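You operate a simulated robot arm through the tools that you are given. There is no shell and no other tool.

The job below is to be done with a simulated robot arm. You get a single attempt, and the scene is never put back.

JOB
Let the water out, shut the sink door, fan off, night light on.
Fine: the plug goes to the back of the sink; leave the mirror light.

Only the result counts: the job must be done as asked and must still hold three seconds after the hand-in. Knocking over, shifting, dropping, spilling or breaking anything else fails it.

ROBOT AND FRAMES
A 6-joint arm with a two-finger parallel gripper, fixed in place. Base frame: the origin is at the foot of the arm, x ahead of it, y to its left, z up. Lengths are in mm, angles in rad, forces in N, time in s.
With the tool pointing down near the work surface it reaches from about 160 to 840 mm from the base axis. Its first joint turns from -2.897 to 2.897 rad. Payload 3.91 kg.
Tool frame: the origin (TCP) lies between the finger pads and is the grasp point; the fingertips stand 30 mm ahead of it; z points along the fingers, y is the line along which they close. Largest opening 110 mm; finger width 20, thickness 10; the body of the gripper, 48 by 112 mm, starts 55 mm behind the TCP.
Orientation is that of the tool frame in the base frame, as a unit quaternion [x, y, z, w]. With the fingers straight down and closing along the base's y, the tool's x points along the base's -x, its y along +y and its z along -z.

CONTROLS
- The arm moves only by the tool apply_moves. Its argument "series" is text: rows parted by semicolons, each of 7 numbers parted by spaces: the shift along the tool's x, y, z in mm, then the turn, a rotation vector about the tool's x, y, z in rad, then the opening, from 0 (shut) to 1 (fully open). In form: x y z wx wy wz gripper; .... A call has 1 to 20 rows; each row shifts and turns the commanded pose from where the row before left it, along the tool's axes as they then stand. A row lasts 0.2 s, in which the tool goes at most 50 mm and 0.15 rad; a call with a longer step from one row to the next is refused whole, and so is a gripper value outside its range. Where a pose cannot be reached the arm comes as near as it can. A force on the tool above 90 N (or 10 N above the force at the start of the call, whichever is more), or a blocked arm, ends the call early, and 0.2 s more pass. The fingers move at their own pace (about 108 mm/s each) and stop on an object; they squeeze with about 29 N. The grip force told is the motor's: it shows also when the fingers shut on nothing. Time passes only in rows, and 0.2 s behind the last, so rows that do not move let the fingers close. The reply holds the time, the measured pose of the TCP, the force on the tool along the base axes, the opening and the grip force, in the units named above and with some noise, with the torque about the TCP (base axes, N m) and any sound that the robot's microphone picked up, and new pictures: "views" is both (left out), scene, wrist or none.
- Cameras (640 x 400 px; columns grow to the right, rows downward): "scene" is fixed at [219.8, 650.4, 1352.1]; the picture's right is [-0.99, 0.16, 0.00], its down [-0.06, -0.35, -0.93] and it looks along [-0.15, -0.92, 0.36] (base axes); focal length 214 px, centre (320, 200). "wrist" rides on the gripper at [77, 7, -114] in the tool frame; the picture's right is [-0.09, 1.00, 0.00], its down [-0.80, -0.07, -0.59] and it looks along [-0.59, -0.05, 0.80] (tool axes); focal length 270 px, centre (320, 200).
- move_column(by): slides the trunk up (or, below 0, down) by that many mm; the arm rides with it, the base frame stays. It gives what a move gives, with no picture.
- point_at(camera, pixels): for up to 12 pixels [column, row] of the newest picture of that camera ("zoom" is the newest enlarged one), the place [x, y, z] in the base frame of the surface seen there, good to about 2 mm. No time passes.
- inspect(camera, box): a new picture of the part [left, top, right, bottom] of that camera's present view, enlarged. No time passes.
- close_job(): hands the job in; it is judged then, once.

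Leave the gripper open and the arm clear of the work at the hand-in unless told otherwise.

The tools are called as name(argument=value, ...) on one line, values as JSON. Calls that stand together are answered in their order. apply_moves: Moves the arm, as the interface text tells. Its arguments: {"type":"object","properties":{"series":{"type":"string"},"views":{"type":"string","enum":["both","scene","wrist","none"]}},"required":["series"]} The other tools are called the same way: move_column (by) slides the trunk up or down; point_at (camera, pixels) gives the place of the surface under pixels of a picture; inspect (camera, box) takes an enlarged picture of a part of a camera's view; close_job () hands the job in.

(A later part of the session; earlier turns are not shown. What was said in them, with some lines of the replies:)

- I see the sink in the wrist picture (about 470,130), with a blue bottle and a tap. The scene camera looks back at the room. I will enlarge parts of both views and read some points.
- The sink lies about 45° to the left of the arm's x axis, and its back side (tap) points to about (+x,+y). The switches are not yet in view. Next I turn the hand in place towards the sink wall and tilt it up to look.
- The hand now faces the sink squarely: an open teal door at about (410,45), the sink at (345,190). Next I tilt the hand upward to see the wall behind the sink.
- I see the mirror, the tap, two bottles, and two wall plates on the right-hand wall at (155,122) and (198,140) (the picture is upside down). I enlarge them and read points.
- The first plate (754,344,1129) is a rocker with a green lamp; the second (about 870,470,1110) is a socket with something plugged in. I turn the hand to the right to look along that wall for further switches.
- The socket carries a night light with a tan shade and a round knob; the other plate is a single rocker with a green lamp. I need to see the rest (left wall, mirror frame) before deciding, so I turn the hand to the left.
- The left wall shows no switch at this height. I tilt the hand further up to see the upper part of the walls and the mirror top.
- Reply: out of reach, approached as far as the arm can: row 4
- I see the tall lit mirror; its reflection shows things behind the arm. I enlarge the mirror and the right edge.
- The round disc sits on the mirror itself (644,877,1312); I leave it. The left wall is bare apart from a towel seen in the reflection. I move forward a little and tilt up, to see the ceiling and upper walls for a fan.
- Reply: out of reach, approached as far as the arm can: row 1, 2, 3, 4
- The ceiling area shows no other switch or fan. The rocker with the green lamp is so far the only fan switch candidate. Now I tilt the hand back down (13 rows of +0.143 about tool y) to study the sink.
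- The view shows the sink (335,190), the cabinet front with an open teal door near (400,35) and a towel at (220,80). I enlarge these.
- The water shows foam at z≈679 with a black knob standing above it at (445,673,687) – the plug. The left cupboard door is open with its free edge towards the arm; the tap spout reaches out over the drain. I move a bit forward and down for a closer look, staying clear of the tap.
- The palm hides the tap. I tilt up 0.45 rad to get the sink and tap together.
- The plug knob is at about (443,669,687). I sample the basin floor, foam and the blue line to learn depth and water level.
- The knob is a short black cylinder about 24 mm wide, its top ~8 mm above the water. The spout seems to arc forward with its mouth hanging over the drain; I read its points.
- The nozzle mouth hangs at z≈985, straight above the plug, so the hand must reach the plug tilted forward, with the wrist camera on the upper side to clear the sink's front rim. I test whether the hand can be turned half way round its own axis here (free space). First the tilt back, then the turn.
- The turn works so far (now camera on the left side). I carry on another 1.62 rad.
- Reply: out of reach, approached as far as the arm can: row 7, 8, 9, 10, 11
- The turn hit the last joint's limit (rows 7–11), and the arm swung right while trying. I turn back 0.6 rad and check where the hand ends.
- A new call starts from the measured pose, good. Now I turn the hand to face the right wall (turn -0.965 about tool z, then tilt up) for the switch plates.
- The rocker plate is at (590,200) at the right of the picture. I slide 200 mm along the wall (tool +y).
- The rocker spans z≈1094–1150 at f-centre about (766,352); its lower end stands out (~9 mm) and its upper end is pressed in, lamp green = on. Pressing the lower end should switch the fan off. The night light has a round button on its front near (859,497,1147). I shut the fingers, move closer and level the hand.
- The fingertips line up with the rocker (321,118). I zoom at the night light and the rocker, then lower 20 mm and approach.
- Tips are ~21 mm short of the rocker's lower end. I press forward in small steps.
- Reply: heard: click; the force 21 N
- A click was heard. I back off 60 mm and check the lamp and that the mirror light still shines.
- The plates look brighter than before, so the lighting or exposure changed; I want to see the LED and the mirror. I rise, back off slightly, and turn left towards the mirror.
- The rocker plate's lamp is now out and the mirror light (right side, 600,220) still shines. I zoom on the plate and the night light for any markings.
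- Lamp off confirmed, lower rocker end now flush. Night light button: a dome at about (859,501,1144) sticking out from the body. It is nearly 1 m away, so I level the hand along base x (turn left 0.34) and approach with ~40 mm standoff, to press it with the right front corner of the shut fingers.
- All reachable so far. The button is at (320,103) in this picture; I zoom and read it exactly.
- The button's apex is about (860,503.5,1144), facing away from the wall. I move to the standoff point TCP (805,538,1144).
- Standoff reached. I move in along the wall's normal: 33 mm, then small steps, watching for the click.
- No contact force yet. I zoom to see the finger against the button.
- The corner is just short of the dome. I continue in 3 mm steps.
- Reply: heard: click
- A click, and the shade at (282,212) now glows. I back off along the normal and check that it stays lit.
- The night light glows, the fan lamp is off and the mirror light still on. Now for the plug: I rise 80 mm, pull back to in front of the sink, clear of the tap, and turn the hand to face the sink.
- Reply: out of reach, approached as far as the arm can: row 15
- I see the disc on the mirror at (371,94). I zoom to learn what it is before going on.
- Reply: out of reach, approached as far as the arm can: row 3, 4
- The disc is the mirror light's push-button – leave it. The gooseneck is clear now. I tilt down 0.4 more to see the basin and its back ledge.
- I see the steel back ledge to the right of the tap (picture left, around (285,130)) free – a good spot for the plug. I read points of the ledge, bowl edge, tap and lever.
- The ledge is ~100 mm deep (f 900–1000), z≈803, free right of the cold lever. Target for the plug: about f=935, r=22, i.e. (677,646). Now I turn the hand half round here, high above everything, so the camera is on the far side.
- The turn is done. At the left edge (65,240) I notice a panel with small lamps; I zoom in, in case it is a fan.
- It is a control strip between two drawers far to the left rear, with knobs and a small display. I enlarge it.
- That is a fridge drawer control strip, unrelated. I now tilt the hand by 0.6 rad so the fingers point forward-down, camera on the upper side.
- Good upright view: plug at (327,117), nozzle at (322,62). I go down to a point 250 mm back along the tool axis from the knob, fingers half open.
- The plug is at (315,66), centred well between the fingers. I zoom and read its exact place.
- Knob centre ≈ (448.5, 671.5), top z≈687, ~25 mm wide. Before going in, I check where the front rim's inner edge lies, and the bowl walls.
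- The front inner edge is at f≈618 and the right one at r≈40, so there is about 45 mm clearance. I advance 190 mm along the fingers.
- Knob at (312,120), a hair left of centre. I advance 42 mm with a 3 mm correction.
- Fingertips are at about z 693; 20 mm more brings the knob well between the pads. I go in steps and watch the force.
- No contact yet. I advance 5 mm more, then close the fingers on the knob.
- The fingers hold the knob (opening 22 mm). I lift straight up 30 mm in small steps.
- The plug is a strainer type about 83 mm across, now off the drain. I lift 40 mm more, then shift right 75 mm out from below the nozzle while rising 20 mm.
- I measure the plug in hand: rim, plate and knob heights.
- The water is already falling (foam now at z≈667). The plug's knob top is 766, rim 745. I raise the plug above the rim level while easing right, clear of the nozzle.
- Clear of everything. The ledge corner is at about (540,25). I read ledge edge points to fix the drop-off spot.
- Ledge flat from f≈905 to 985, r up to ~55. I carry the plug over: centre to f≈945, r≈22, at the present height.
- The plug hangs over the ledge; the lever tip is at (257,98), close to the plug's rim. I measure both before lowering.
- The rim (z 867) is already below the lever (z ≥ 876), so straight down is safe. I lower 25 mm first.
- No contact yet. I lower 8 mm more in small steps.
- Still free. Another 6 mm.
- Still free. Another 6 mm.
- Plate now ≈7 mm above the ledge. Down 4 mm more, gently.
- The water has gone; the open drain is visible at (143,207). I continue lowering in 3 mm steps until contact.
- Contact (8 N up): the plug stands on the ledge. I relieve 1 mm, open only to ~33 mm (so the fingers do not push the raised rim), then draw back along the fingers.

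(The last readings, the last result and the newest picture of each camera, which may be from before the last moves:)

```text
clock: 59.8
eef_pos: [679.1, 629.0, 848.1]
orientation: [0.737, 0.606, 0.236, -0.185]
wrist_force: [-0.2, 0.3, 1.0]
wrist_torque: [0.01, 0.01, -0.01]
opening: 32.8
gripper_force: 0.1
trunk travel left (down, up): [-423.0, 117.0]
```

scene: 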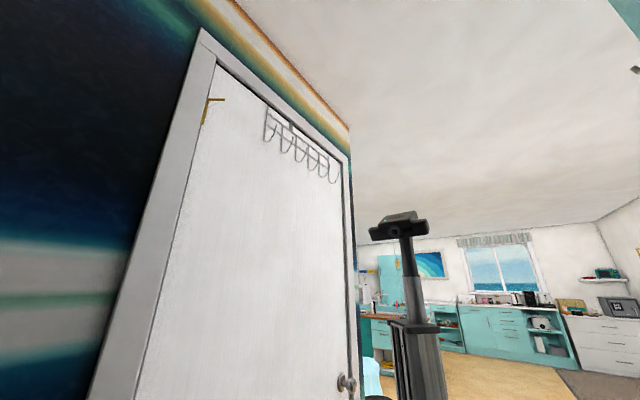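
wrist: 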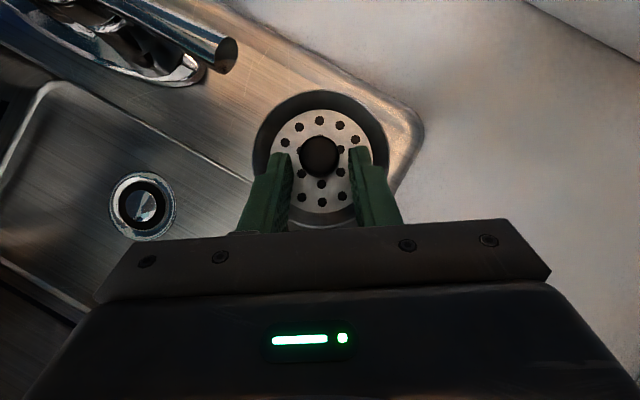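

The plug stays put. I draw back 20 mm slowly, then 80 mm more.

apply_moves(series="0 0 -10 0 0 0 0.3; 0 0 -15 0 0 0 0.3; 0 0 -25 0 0 0 0.3; 0 0 -40 0 0 0 0.3", views="wrist")

inspect(camera="wrist", box=[100, 0, 460, 230])

```text
clock: 60.8
eef_pos: [668.3, 579.7, 922.7]
orientation: [0.737, 0.606, 0.237, -0.186]
wrist_force: [-0.4, 0.2, -0.2]
wrist_torque: [0.01, 0.02, -0.04]
opening: 33.3
gripper_force: 0.1
trunk travel left (down, up): [-423.0, 117.0]
```

wrist: 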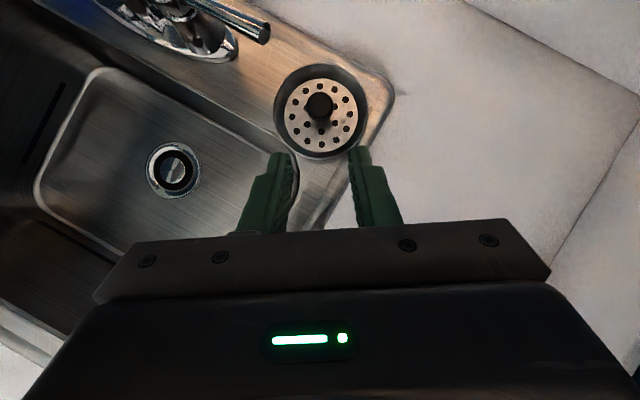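

```text
1.74 times, centred on (280, 115) of wrist
```

zoom: 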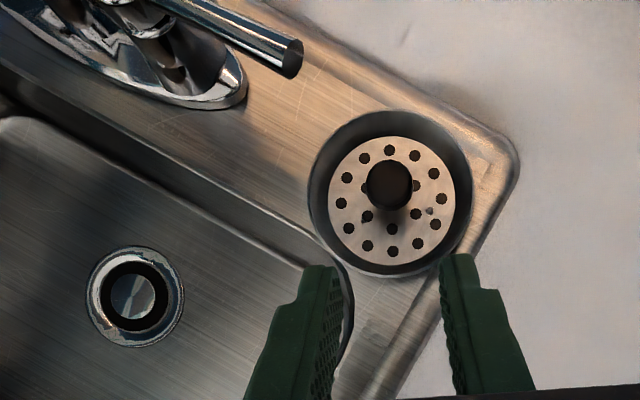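

The plug stands on the back ledge, right of the tap, and the bowl is empty. Now the door: I withdraw up and back, away from the sink.

apply_moves(series="-4.5 -21.7 -31.2 0 0 0 1; -4.5 -21.7 -31.2 0 0 0 1; -4.5 -21.7 -31.2 0 0 0 1; -4.5 -21.7 -31.2 0 0 0 1; -4.5 -21.7 -31.2 0 0 0 1; -4.5 -21.7 -31.2 0 0 0 1; -4.5 -21.7 -31.2 0 0 0 1; -4.5 -21.7 -31.2 0 0 0 1; -4.5 -21.7 -31.2 0 0 0 1; -4.5 -21.7 -31.2 0 0 0 1", views="both")

```text
clock: 63.0
eef_pos: [409.6, 412.5, 1151.4]
orientation: [0.737, 0.605, 0.236, -0.186]
wrist_force: [0.2, -0.3, -0.3]
wrist_torque: [-0.01, -0.03, 0.0]
opening: 110.1
gripper_force: 0.2
trunk travel left (down, up): [-423.0, 117.0]
```

scene: 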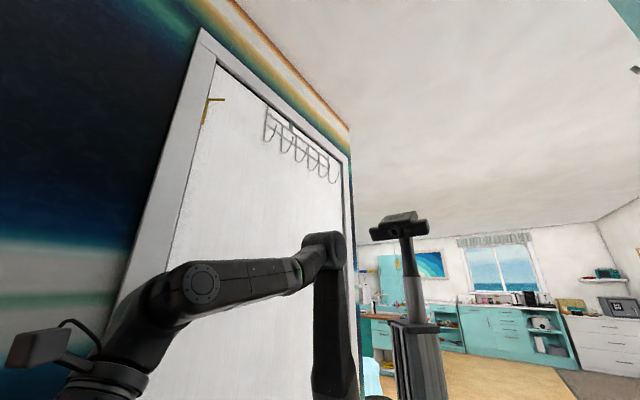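
wrist: 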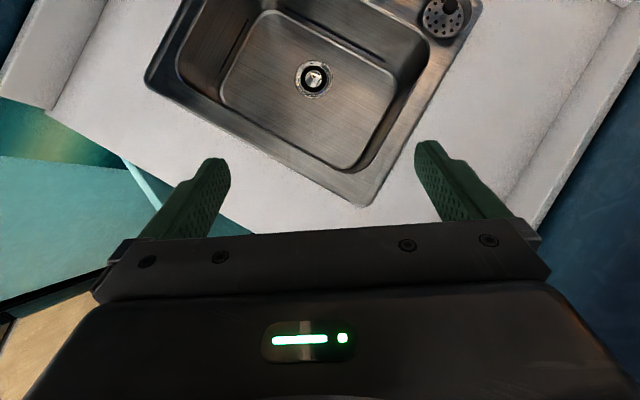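

Bowl empty, plug on the ledge at (445,18). Now I untilt and turn the hand back to normal for viewing the door.

apply_moves(series="0 0 0 0 -0.15 0 0; 0 0 0 0 -0.15 0 0; 0 0 0 0 -0.15 0 0; 0 0 0 0 -0.15 0 0; 0 0 0 0 0 -0.149 0; 0 0 0 0 0 -0.149 0; 0 0 0 0 0 -0.149 0; 0 0 0 0 0 -0.149 0; 0 0 0 0 0 -0.149 0; 0 0 0 0 0 -0.149 0; 0 0 0 0 0 -0.149 0; 0 0 0 0 0 -0.149 0; 0 0 0 0 0 -0.149 0; 0 0 0 0 0 -0.149 0; 0 0 0 0 0 -0.149 0; 0 0 0 0 0 -0.149 0; 0 0 0 0 0 -0.149 0; 0 0 0 0 0 -0.149 0; 0 0 0 0 0 -0.149 0; 0 0 0 0 0 -0.149 0", views="none")

```text
clock: 67.2
eef_pos: [409.8, 411.3, 1149.9]
orientation: [-0.303, 0.953, 0.001, 0.009]
wrist_force: [-0.4, -0.6, 0.4]
wrist_torque: [0.03, -0.03, -0.01]
opening: 0.0
gripper_force: 29.2
trunk travel left (down, up): [-423.0, 117.0]
```

Nearly turned. I finish the turn and slide to the left, in front of the left cupboard (TCP towards (-100,405)), at the same height.

apply_moves(series="0 0 0 0 0 -0.085 0; 0 0 0 0 0 -0.085 0; 30.3 29.8 0 0 0 0 0; 30.3 29.8 0 0 0 0 0; 30.3 29.8 0 0 0 0 0; 30.3 29.8 0 0 0 0 0; 30.3 29.8 0 0 0 0 0; 30.3 29.8 0 0 0 0 0; 30.3 29.8 0 0 0 0 0; 30.3 29.8 0 0 0 0 0; 30.3 29.8 0 0 0 0 0; 30.3 29.8 0 0 0 0 0", views="both")

```text
clock: 69.8
eef_pos: [-16.2, 407.6, 1144.1]
orientation: [-0.382, 0.924, 0.0, 0.009]
wrist_force: [0.1, -0.4, -0.1]
wrist_torque: [0.02, -0.03, 0.01]
opening: 0.0
gripper_force: 29.6
trunk travel left (down, up): [-423.0, 117.0]
```

scene: 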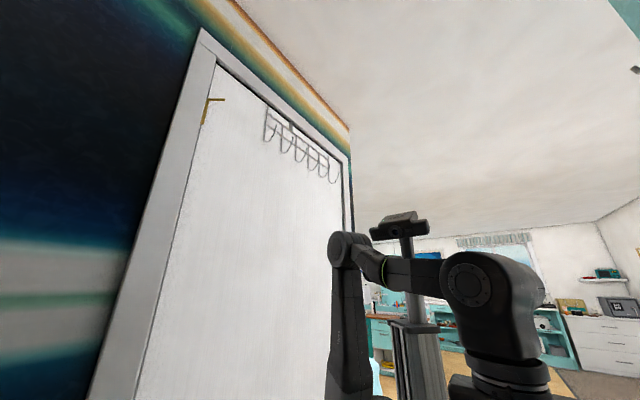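
wrist: 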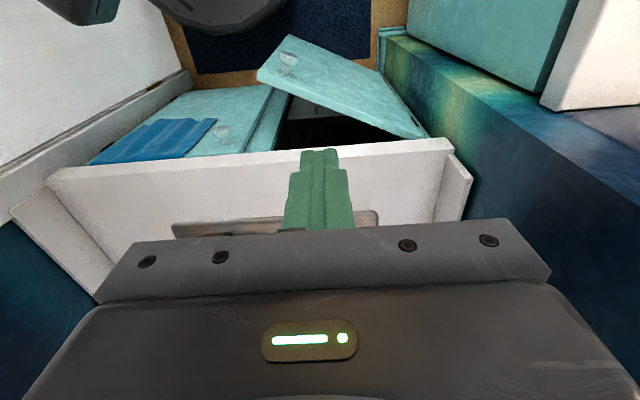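

The open door shows as a teal panel: top edge from (258,80) to (425,137), handle at (288,60). I zoom and read points.

inspect(camera="wrist", box=[180, 0, 480, 170])

point_at(camera="wrist", pixels=[[260, 78], [425, 133], [290, 38], [340, 103], [288, 58], [340, 70], [380, 100], [395, 95], [250, 160], [440, 147], [230, 110], [310, 125]])

```text
2.13 times, centred on (330, 85) of wrist
```

zoom: 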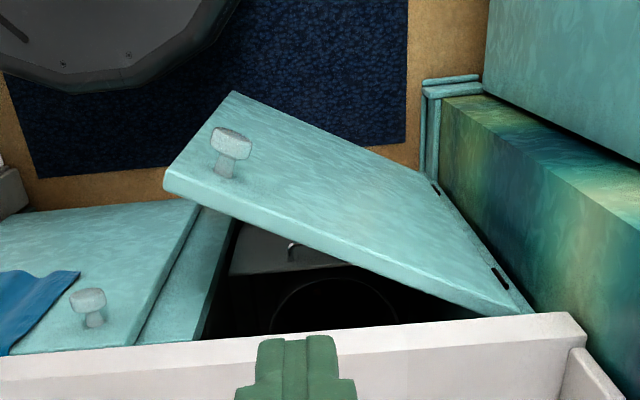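

```text
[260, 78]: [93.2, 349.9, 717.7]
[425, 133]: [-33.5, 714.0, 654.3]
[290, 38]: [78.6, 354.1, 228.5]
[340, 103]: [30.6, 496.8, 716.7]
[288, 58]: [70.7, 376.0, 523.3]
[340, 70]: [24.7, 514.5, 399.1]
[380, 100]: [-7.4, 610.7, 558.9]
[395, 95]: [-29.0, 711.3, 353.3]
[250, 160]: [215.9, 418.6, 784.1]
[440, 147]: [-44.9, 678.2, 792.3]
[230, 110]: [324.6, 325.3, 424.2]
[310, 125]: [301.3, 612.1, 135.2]
```

Door: hinge near f≈456, r≈-505, free edge at f≈313, r≈-182, z 228–718, open about 24°. I will push it near the free edge with level, shut fingers from the front-left. First I turn the hand (yaw 0.52 right) and level it at this height.

apply_moves(series="0 0 0 0 0 0.131 0; 0 0 0 0 0 0.131 0; 0 0 0 0 0 0.131 0; 0 0 0 0 0 0.131 0; 0 0 0 0 -0.15 0 0; 0 0 0 0 -0.15 0 0; 0 0 0 0 -0.15 0 0; 0 0 0 0 -0.15 0 0; 0 0 0 0 -0.15 0 0; 0 0 0 0 -0.15 0 0; 0 0 0 0 -0.15 0 0; 0 0 0 0 -0.15 0 0; 0 0 0 0 -0.15 0 0; 0 0 0 0 -0.15 0 0", views="both")

```text
clock: 72.8
eef_pos: [-14.8, 411.2, 1143.5]
orientation: [-0.092, 0.72, 0.09, 0.682]
wrist_force: [0.3, -1.1, 0.3]
wrist_torque: [-0.01, 0.01, 0.0]
opening: 0.0
gripper_force: 28.7
trunk travel left (down, up): [-423.0, 117.0]
```

scene: 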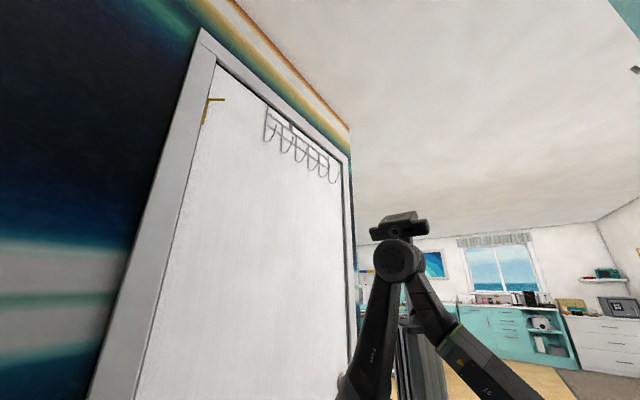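
wrist: 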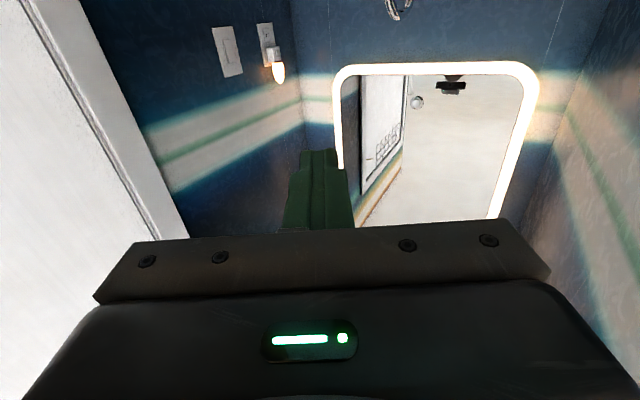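

From here the rocker's lamp is dark, the night light glows and the mirror light is on. I slide to the standoff line in front of the door's free edge, then lower the trunk.

apply_moves(series="0 -42 4 0 0 0 0; 0 -42 4 0 0 0 0", views="none")

move_column(by=-150)

```text
clock: 73.4
eef_pos: [14.9, 330.4, 1141.0]
orientation: [-0.093, 0.72, 0.091, 0.682]
wrist_force: [0.8, 0.6, -0.1]
wrist_torque: [0.01, 0.05, 0.0]
opening: 0.0
gripper_force: 28.7
trunk travel left (down, up): [-423.0, 117.0]
```

```text
clock: 75.2
eef_pos: [15.7, 330.8, 989.7]
orientation: [-0.093, 0.72, 0.09, 0.681]
wrist_force: [0.4, -0.1, -0.1]
wrist_torque: [0.03, 0.01, 0.03]
opening: 0.0
gripper_force: 28.9
trunk travel left (down, up): [-273.0, 267.0]
```

Lowered 150 mm without trouble. I take a look, then lower further.

apply_moves(series="0 0 0 0 0 0 0", views="both")

```text
clock: 75.5
eef_pos: [16.7, 331.1, 990.1]
orientation: [-0.093, 0.721, 0.09, 0.681]
wrist_force: [-0.1, -0.2, 0.4]
wrist_torque: [0.02, -0.01, -0.02]
opening: 0.0
gripper_force: 28.8
trunk travel left (down, up): [-273.0, 267.0]
```

scene: 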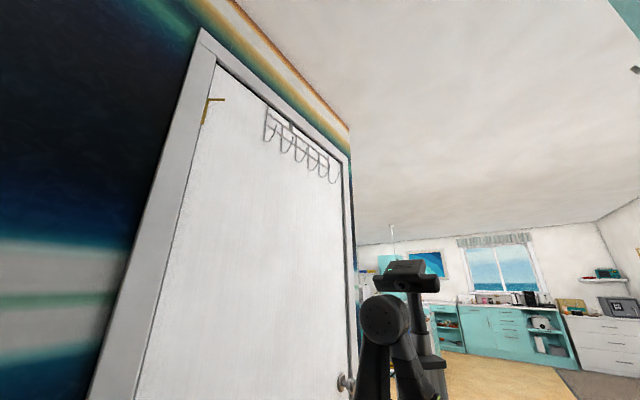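
wrist: 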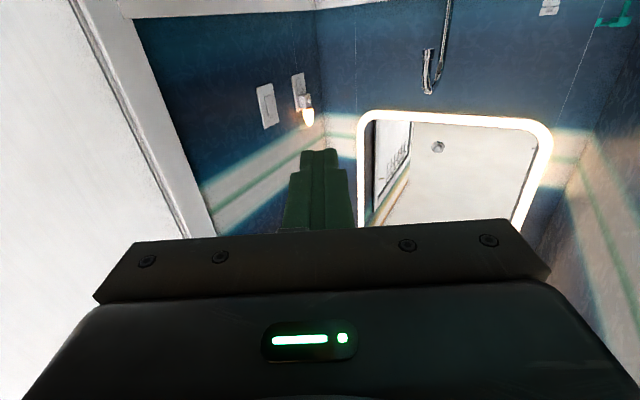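

The mast rides along with the trunk, so nothing changes between it and the elbow. I lower another 250 mm (fingertips stay above the door's top edge level).

move_column(by=-250)

apply_moves(series="0 0 0 0 0 0 0", views="both")

```text
clock: 78.1
eef_pos: [16.2, 331.1, 741.1]
orientation: [-0.093, 0.721, 0.09, 0.681]
wrist_force: [-0.6, -0.3, 0.0]
wrist_torque: [-0.01, 0.0, -0.01]
opening: 0.0
gripper_force: 29.5
trunk travel left (down, up): [-23.0, 517.0]
```

```text
clock: 78.5
eef_pos: [15.4, 331.2, 740.3]
orientation: [-0.093, 0.721, 0.09, 0.681]
wrist_force: [-0.4, -0.1, 0.7]
wrist_torque: [-0.01, 0.01, -0.02]
opening: 0.1
gripper_force: 28.7
trunk travel left (down, up): [-23.0, 517.0]
```

scene: 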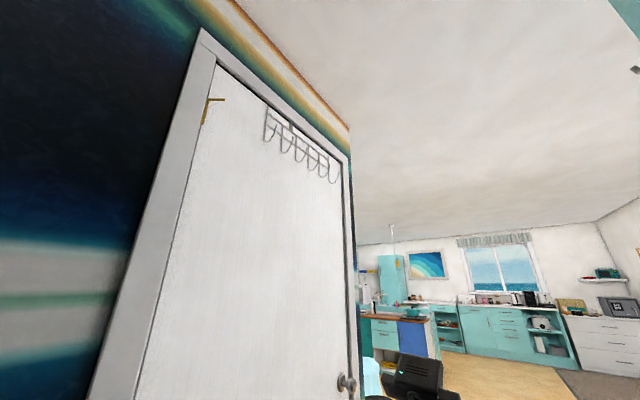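
wrist: 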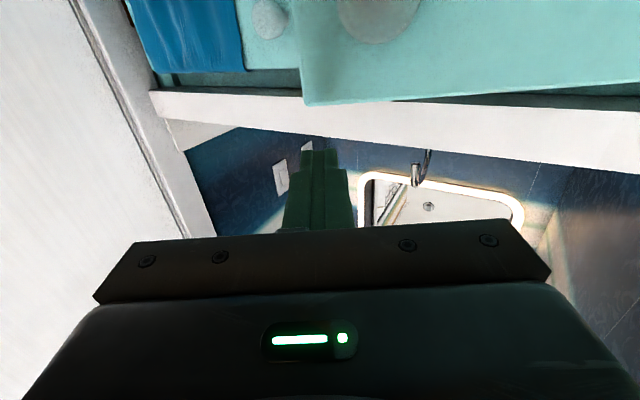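

The door's top edge is at row 100 and its free edge at column 305; the fingertips (320,150) point just above it. I go down 100 mm with the arm.

apply_moves(series="33 0 0 0 0 0 0; 33 0 0 0 0 0 0; 33 0 0 0 0 0 0", views="wrist")

point_at(camera="wrist", pixels=[[330, 130], [330, 80], [400, 100], [305, 100], [380, 20], [310, 160], [345, 160], [320, 20]])

```text
clock: 79.3
eef_pos: [11.6, 330.4, 640.8]
orientation: [-0.093, 0.72, 0.09, 0.682]
wrist_force: [0.7, 0.1, -0.2]
wrist_torque: [-0.02, 0.04, 0.03]
opening: 0.0
gripper_force: 28.7
trunk travel left (down, up): [-23.0, 517.0]
```

wrist: 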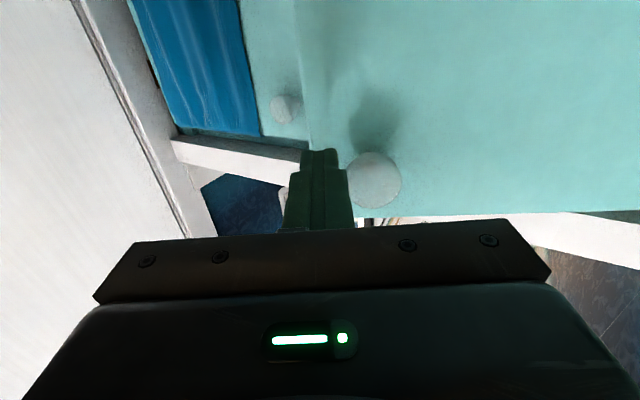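

```text
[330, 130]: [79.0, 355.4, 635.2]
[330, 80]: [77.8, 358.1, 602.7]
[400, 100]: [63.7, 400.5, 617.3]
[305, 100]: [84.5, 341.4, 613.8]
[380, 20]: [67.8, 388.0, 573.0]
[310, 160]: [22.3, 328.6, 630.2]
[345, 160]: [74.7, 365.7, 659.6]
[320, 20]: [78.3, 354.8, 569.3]
```

The door's round handle is at (377,180), just left of the fingertip. I read where it is exactly.

point_at(camera="wrist", pixels=[[377, 180], [360, 170], [395, 180], [355, 185], [287, 108], [377, 160], [350, 140], [312, 135], [330, 150]])

inspect(camera="wrist", box=[240, 80, 460, 230])

```text
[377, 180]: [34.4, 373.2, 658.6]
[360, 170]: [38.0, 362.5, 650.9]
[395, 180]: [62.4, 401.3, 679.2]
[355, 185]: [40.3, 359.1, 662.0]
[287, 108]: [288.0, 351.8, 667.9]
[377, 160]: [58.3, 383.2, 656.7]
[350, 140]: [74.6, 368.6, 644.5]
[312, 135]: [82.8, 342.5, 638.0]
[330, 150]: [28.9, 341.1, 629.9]
```

```text
2.67 times, centred on (350, 155) of wrist
```

zoom: 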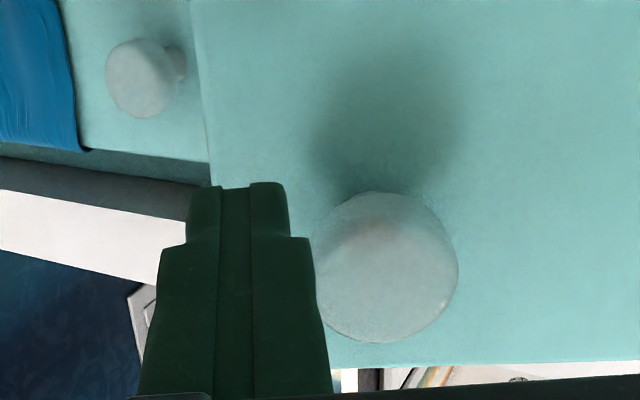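

The handle knob is at f≈286, r≈-240, z 640–676; the door's face beside it is at f≈313 for r=-208. I lower 50 mm to pass below the knob, then push forward (+f) along r≈-210.

apply_moves(series="25 0 0 0 0 0 0; 25 0 0 0 0 0 0; -0.7 7.6 12.9 0 0 0 0; -0.7 7.6 12.9 0 0 0 0", views="wrist")

```text
clock: 80.3
eef_pos: [29.0, 350.2, 592.4]
orientation: [-0.093, 0.72, 0.091, 0.682]
wrist_force: [0.6, 0.1, -0.1]
wrist_torque: [-0.01, 0.0, -0.01]
opening: 0.0
gripper_force: 29.1
trunk travel left (down, up): [-23.0, 517.0]
```

wrist: 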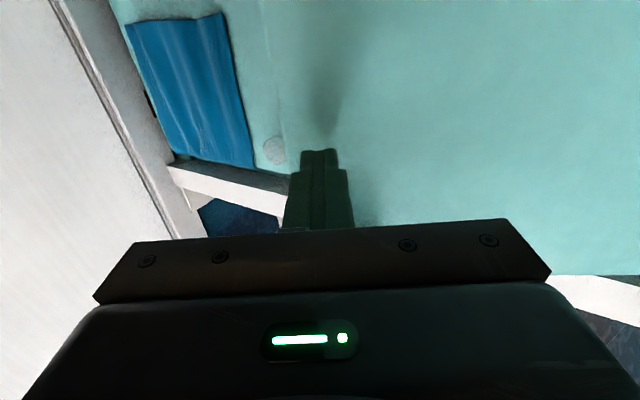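

Tip at f≈294. I now push: 6 rows of 15 mm forward.

apply_moves(series="-0.7 7.6 12.9 0 0 0 0; -0.7 7.6 12.9 0 0 0 0; -0.7 7.6 12.9 0 0 0 0; -0.7 7.6 12.9 0 0 0 0; -0.7 7.6 12.9 0 0 0 0; -0.7 7.6 12.9 0 0 0 0", views="wrist")

```text
clock: 81.7
eef_pos: [92.3, 412.6, 592.2]
orientation: [-0.094, 0.72, 0.091, 0.682]
wrist_force: [-0.4, 0.4, 0.8]
wrist_torque: [0.01, 0.02, 0.0]
opening: 0.0
gripper_force: 28.5
trunk travel left (down, up): [-23.0, 517.0]
```

wrist: 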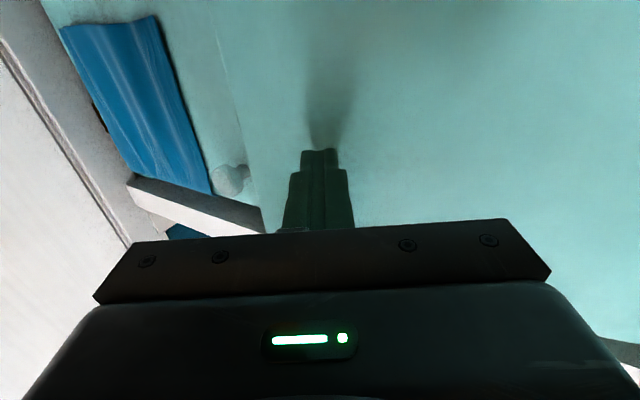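

Almost no force, tip at f≈383. I check the door has moved with it.

point_at(camera="wrist", pixels=[[350, 140], [285, 140], [450, 120], [345, 60], [400, 180], [235, 180], [240, 120], [325, 150]])

```text
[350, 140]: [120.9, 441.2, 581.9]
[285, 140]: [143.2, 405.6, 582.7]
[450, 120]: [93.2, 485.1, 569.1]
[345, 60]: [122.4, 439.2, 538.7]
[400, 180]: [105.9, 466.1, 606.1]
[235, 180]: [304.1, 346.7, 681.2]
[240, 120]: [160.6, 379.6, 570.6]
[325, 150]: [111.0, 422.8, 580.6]
```

The door follows (now ~13° open). I push 60 mm more, then small steps.

apply_moves(series="-0.7 7.6 12.9 0 0 0 0; -0.7 7.6 12.9 0 0 0 0; -0.7 7.6 12.9 0 0 0 0; -0.7 7.6 12.9 0 0 0 0; -0.3 3.8 6.5 0 0 0 0", views="wrist")

point_at(camera="wrist", pixels=[[350, 140], [285, 140], [450, 120], [345, 60], [400, 180], [220, 120], [325, 150], [200, 150]])

```text
clock: 82.9
eef_pos: [140.4, 461.0, 591.5]
orientation: [-0.093, 0.72, 0.09, 0.681]
wrist_force: [0.3, -0.4, -0.4]
wrist_torque: [0.02, 0.01, -0.04]
opening: 0.0
gripper_force: 28.8
trunk travel left (down, up): [-23.0, 517.0]
```

wrist: 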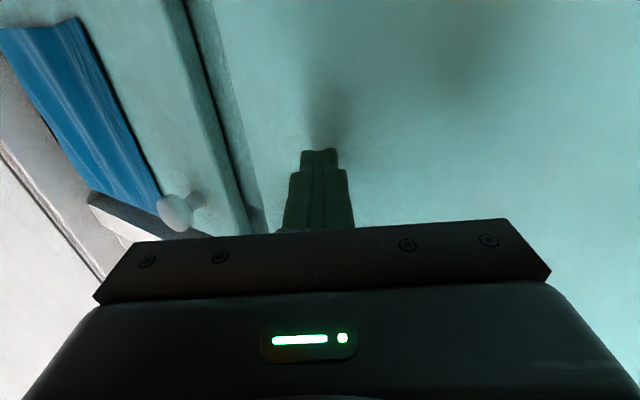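

```text
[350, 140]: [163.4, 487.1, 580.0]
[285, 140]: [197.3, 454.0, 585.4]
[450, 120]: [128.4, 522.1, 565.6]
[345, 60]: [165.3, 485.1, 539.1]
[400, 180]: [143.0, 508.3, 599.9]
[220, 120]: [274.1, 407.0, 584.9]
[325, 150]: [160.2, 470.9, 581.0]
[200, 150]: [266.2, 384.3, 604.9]
```

The door face now reads f=460 everywhere, flush with the right door (f=460) – shut. I press on lightly to make sure it seats.

apply_moves(series="-0.2 2.5 4.3 0 0 0 0; -0.2 2.5 4.3 0 0 0 0; -0.1 1.5 2.6 0 0 0 0", views="wrist")

```text
clock: 83.6
eef_pos: [144.4, 464.6, 590.8]
orientation: [-0.097, 0.718, 0.088, 0.683]
wrist_force: [-68.9, -56.3, 0.5]
wrist_torque: [0.45, -0.51, -0.33]
opening: 0.0
gripper_force: 29.0
trunk travel left (down, up): [-23.0, 517.0]
stopped in row 3: the force on the tool passed its limit at 103 N (the readings are from after the stop); the commanded pose is now the measured one
```

wrist: 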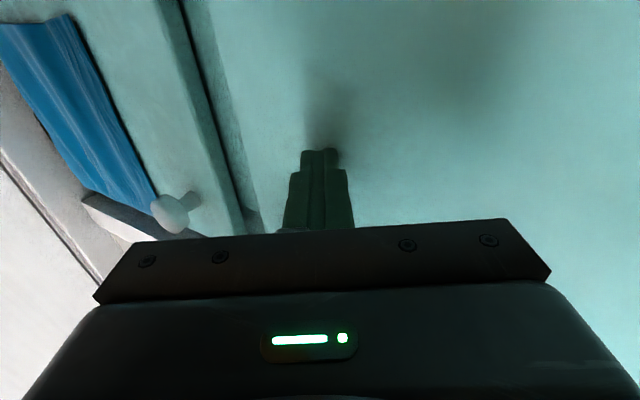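

Firm stop: the door is hard against its frame. I back off gently and look whether it stays shut.

apply_moves(series="0.2 -2.5 -4.3 0 0 0 0; 0.5 -5 -8.6 0 0 0 0; 0.9 -10 -17.2 0 0 0 0; 0.9 -15 -25 0 0 0 0; 0.9 -15 -25 0 0 0 0; 0.9 -15 -25 0 0 0 0", views="wrist")

point_at(camera="wrist", pixels=[[350, 140], [270, 140], [450, 120], [345, 60], [400, 170], [200, 120], [240, 100]])

```text
clock: 85.0
eef_pos: [60.8, 381.0, 593.3]
orientation: [-0.096, 0.72, 0.087, 0.682]
wrist_force: [0.3, 0.7, 0.2]
wrist_torque: [0.0, 0.02, -0.02]
opening: 0.0
gripper_force: 29.1
trunk travel left (down, up): [-23.0, 517.0]
```

wrist: 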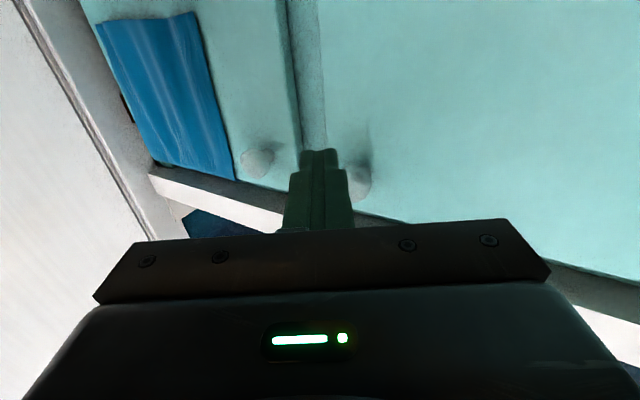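

```text
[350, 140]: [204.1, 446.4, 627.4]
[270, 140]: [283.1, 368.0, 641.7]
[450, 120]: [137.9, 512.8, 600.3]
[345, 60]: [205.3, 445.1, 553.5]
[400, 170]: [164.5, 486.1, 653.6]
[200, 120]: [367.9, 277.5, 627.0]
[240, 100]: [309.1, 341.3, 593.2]
```

The door stays flush (f=460). I back further off, raise the trunk to its old height, open the gripper, and take a last look.

apply_moves(series="0 -15 -25 0 0 0 0; 0 -15 -25 0 0 0 0", views="wrist")

move_column(by=400)

apply_moves(series="0 0 0 0 0 0 1; 0 0 0 0 0.15 0 1; 0 0 0 0 0.15 0 1; 0 0 0 0 0.15 0 1", views="both")

```text
clock: 85.6
eef_pos: [20.5, 340.3, 593.7]
orientation: [-0.094, 0.721, 0.086, 0.681]
wrist_force: [-0.6, 0.8, -0.1]
wrist_torque: [-0.01, -0.03, 0.01]
opening: 0.0
gripper_force: 29.5
trunk travel left (down, up): [-23.0, 517.0]
```

wrist: 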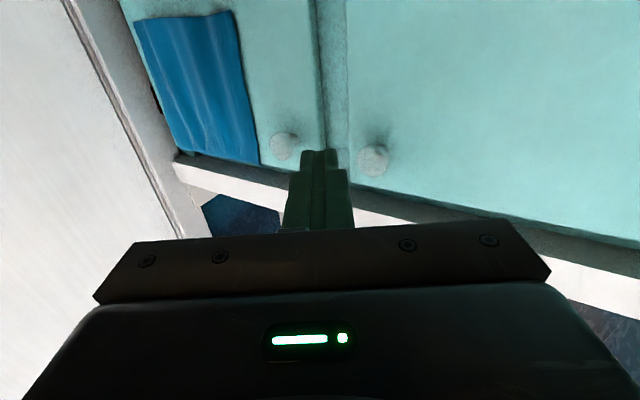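

```text
clock: 89.5
eef_pos: [22.5, 341.1, 993.8]
orientation: [-0.096, 0.72, 0.087, 0.682]
wrist_force: [0.2, 0.0, -0.6]
wrist_torque: [0.0, -0.01, 0.0]
opening: 0.1
gripper_force: 29.0
trunk travel left (down, up): [-423.0, 117.0]
```

```text
clock: 90.5
eef_pos: [20.6, 340.5, 994.2]
orientation: [-0.112, 0.855, 0.063, 0.503]
wrist_force: [-0.2, 0.6, -0.2]
wrist_torque: [-0.05, 0.0, -0.04]
opening: 109.9
gripper_force: 0.1
trunk travel left (down, up): [-423.0, 117.0]
```

scene: 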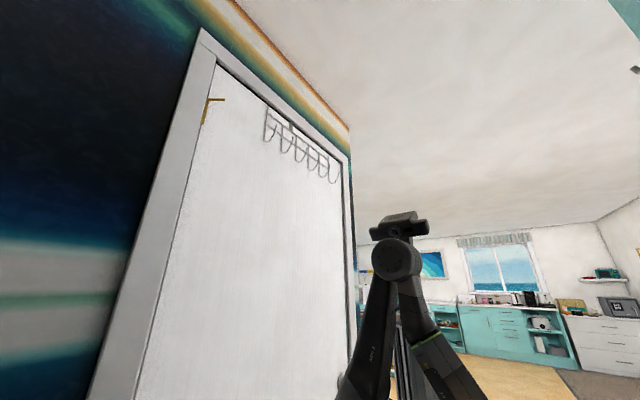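
wrist: 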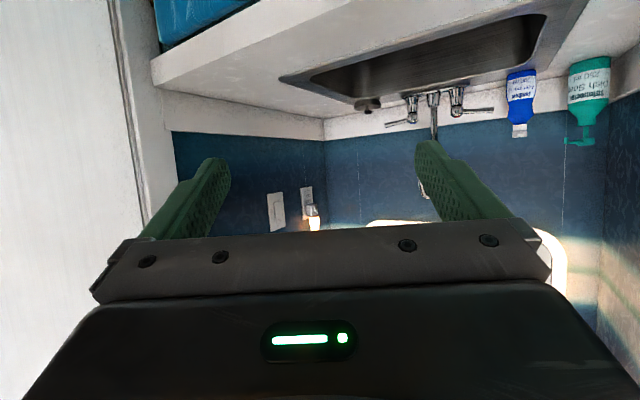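

I see the plug on the back ledge at (367,103), bottles in place, night light lit, rocker lamp dark, mirror light on. I zoom in to confirm.

inspect(camera="wrist", box=[320, 70, 520, 150])

inspect(camera="wrist", box=[240, 170, 400, 240])

apply_moves(series="0 0 -30 0 0.15 0 1; 0 0 -30 0 0.15 0 1; 0 0 -20 0 0.15 0 1; 0 0 0 0 0.15 0 1; 0 0 0 0 0.15 0 1", views="wrist")

```text
3.20 times, centred on (420, 110) of wrist
```

zoom: 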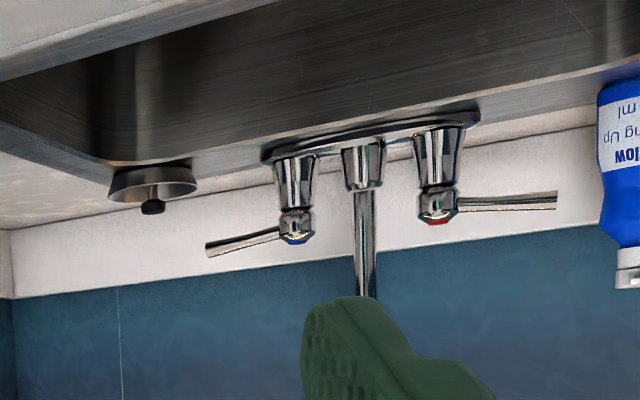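

```text
4.00 times, centred on (320, 205) of wrist
```

zoom: 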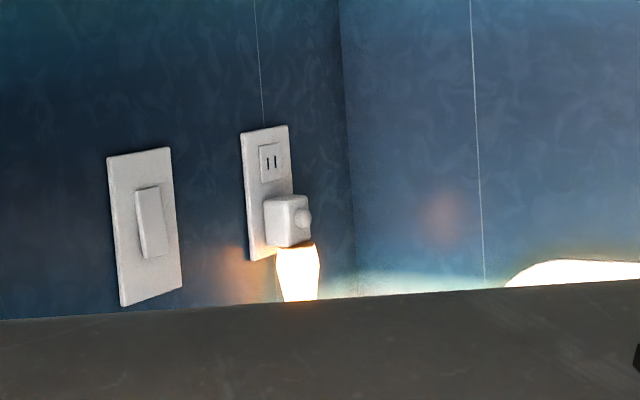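

```text
clock: 91.7
eef_pos: [-39.6, 324.7, 1040.8]
orientation: [-0.127, 0.979, 0.018, 0.156]
wrist_force: [-0.1, 0.6, 0.1]
wrist_torque: [-0.01, 0.01, -0.02]
opening: 110.0
gripper_force: 0.0
trunk travel left (down, up): [-423.0, 117.0]
```

wrist: 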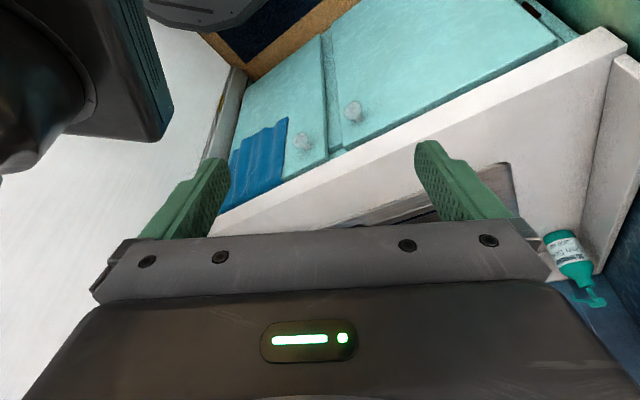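

Both doors are flush, the towel still hangs, the plug stands on the back ledge, and the bowl is empty. The fan rocker's lamp is off, and the night light and mirror light are on. The gripper is open and the arm clear, so I hand in the job.

close_job()

```text
The job is handed in.
```

The job is handed in. When I last looked, everything asked for was done:

- **Water:** I pulled the plug and the sink drained. The bowl is empty.
- **Plug:** It stands upright on the steel ledge at the back of the sink, to the right of the tap. I took "back of the sink" to mean this ledge, not the back of the bowl.
- **Sink door:** It is shut, flush with the door beside it, and stayed shut after I backed off.
- **Fan:** I pressed the wall rocker; it clicked and its green lamp went out. I never saw or heard the fan itself. I took the rocker to be its switch because the night light and the mirror each have their own button.
- **Night light:** It is lit.
- **Mirror light:** I left it alone and it is still on.

I saw nothing else knocked or moved. The gripper is open and the arm is clear of the sink.
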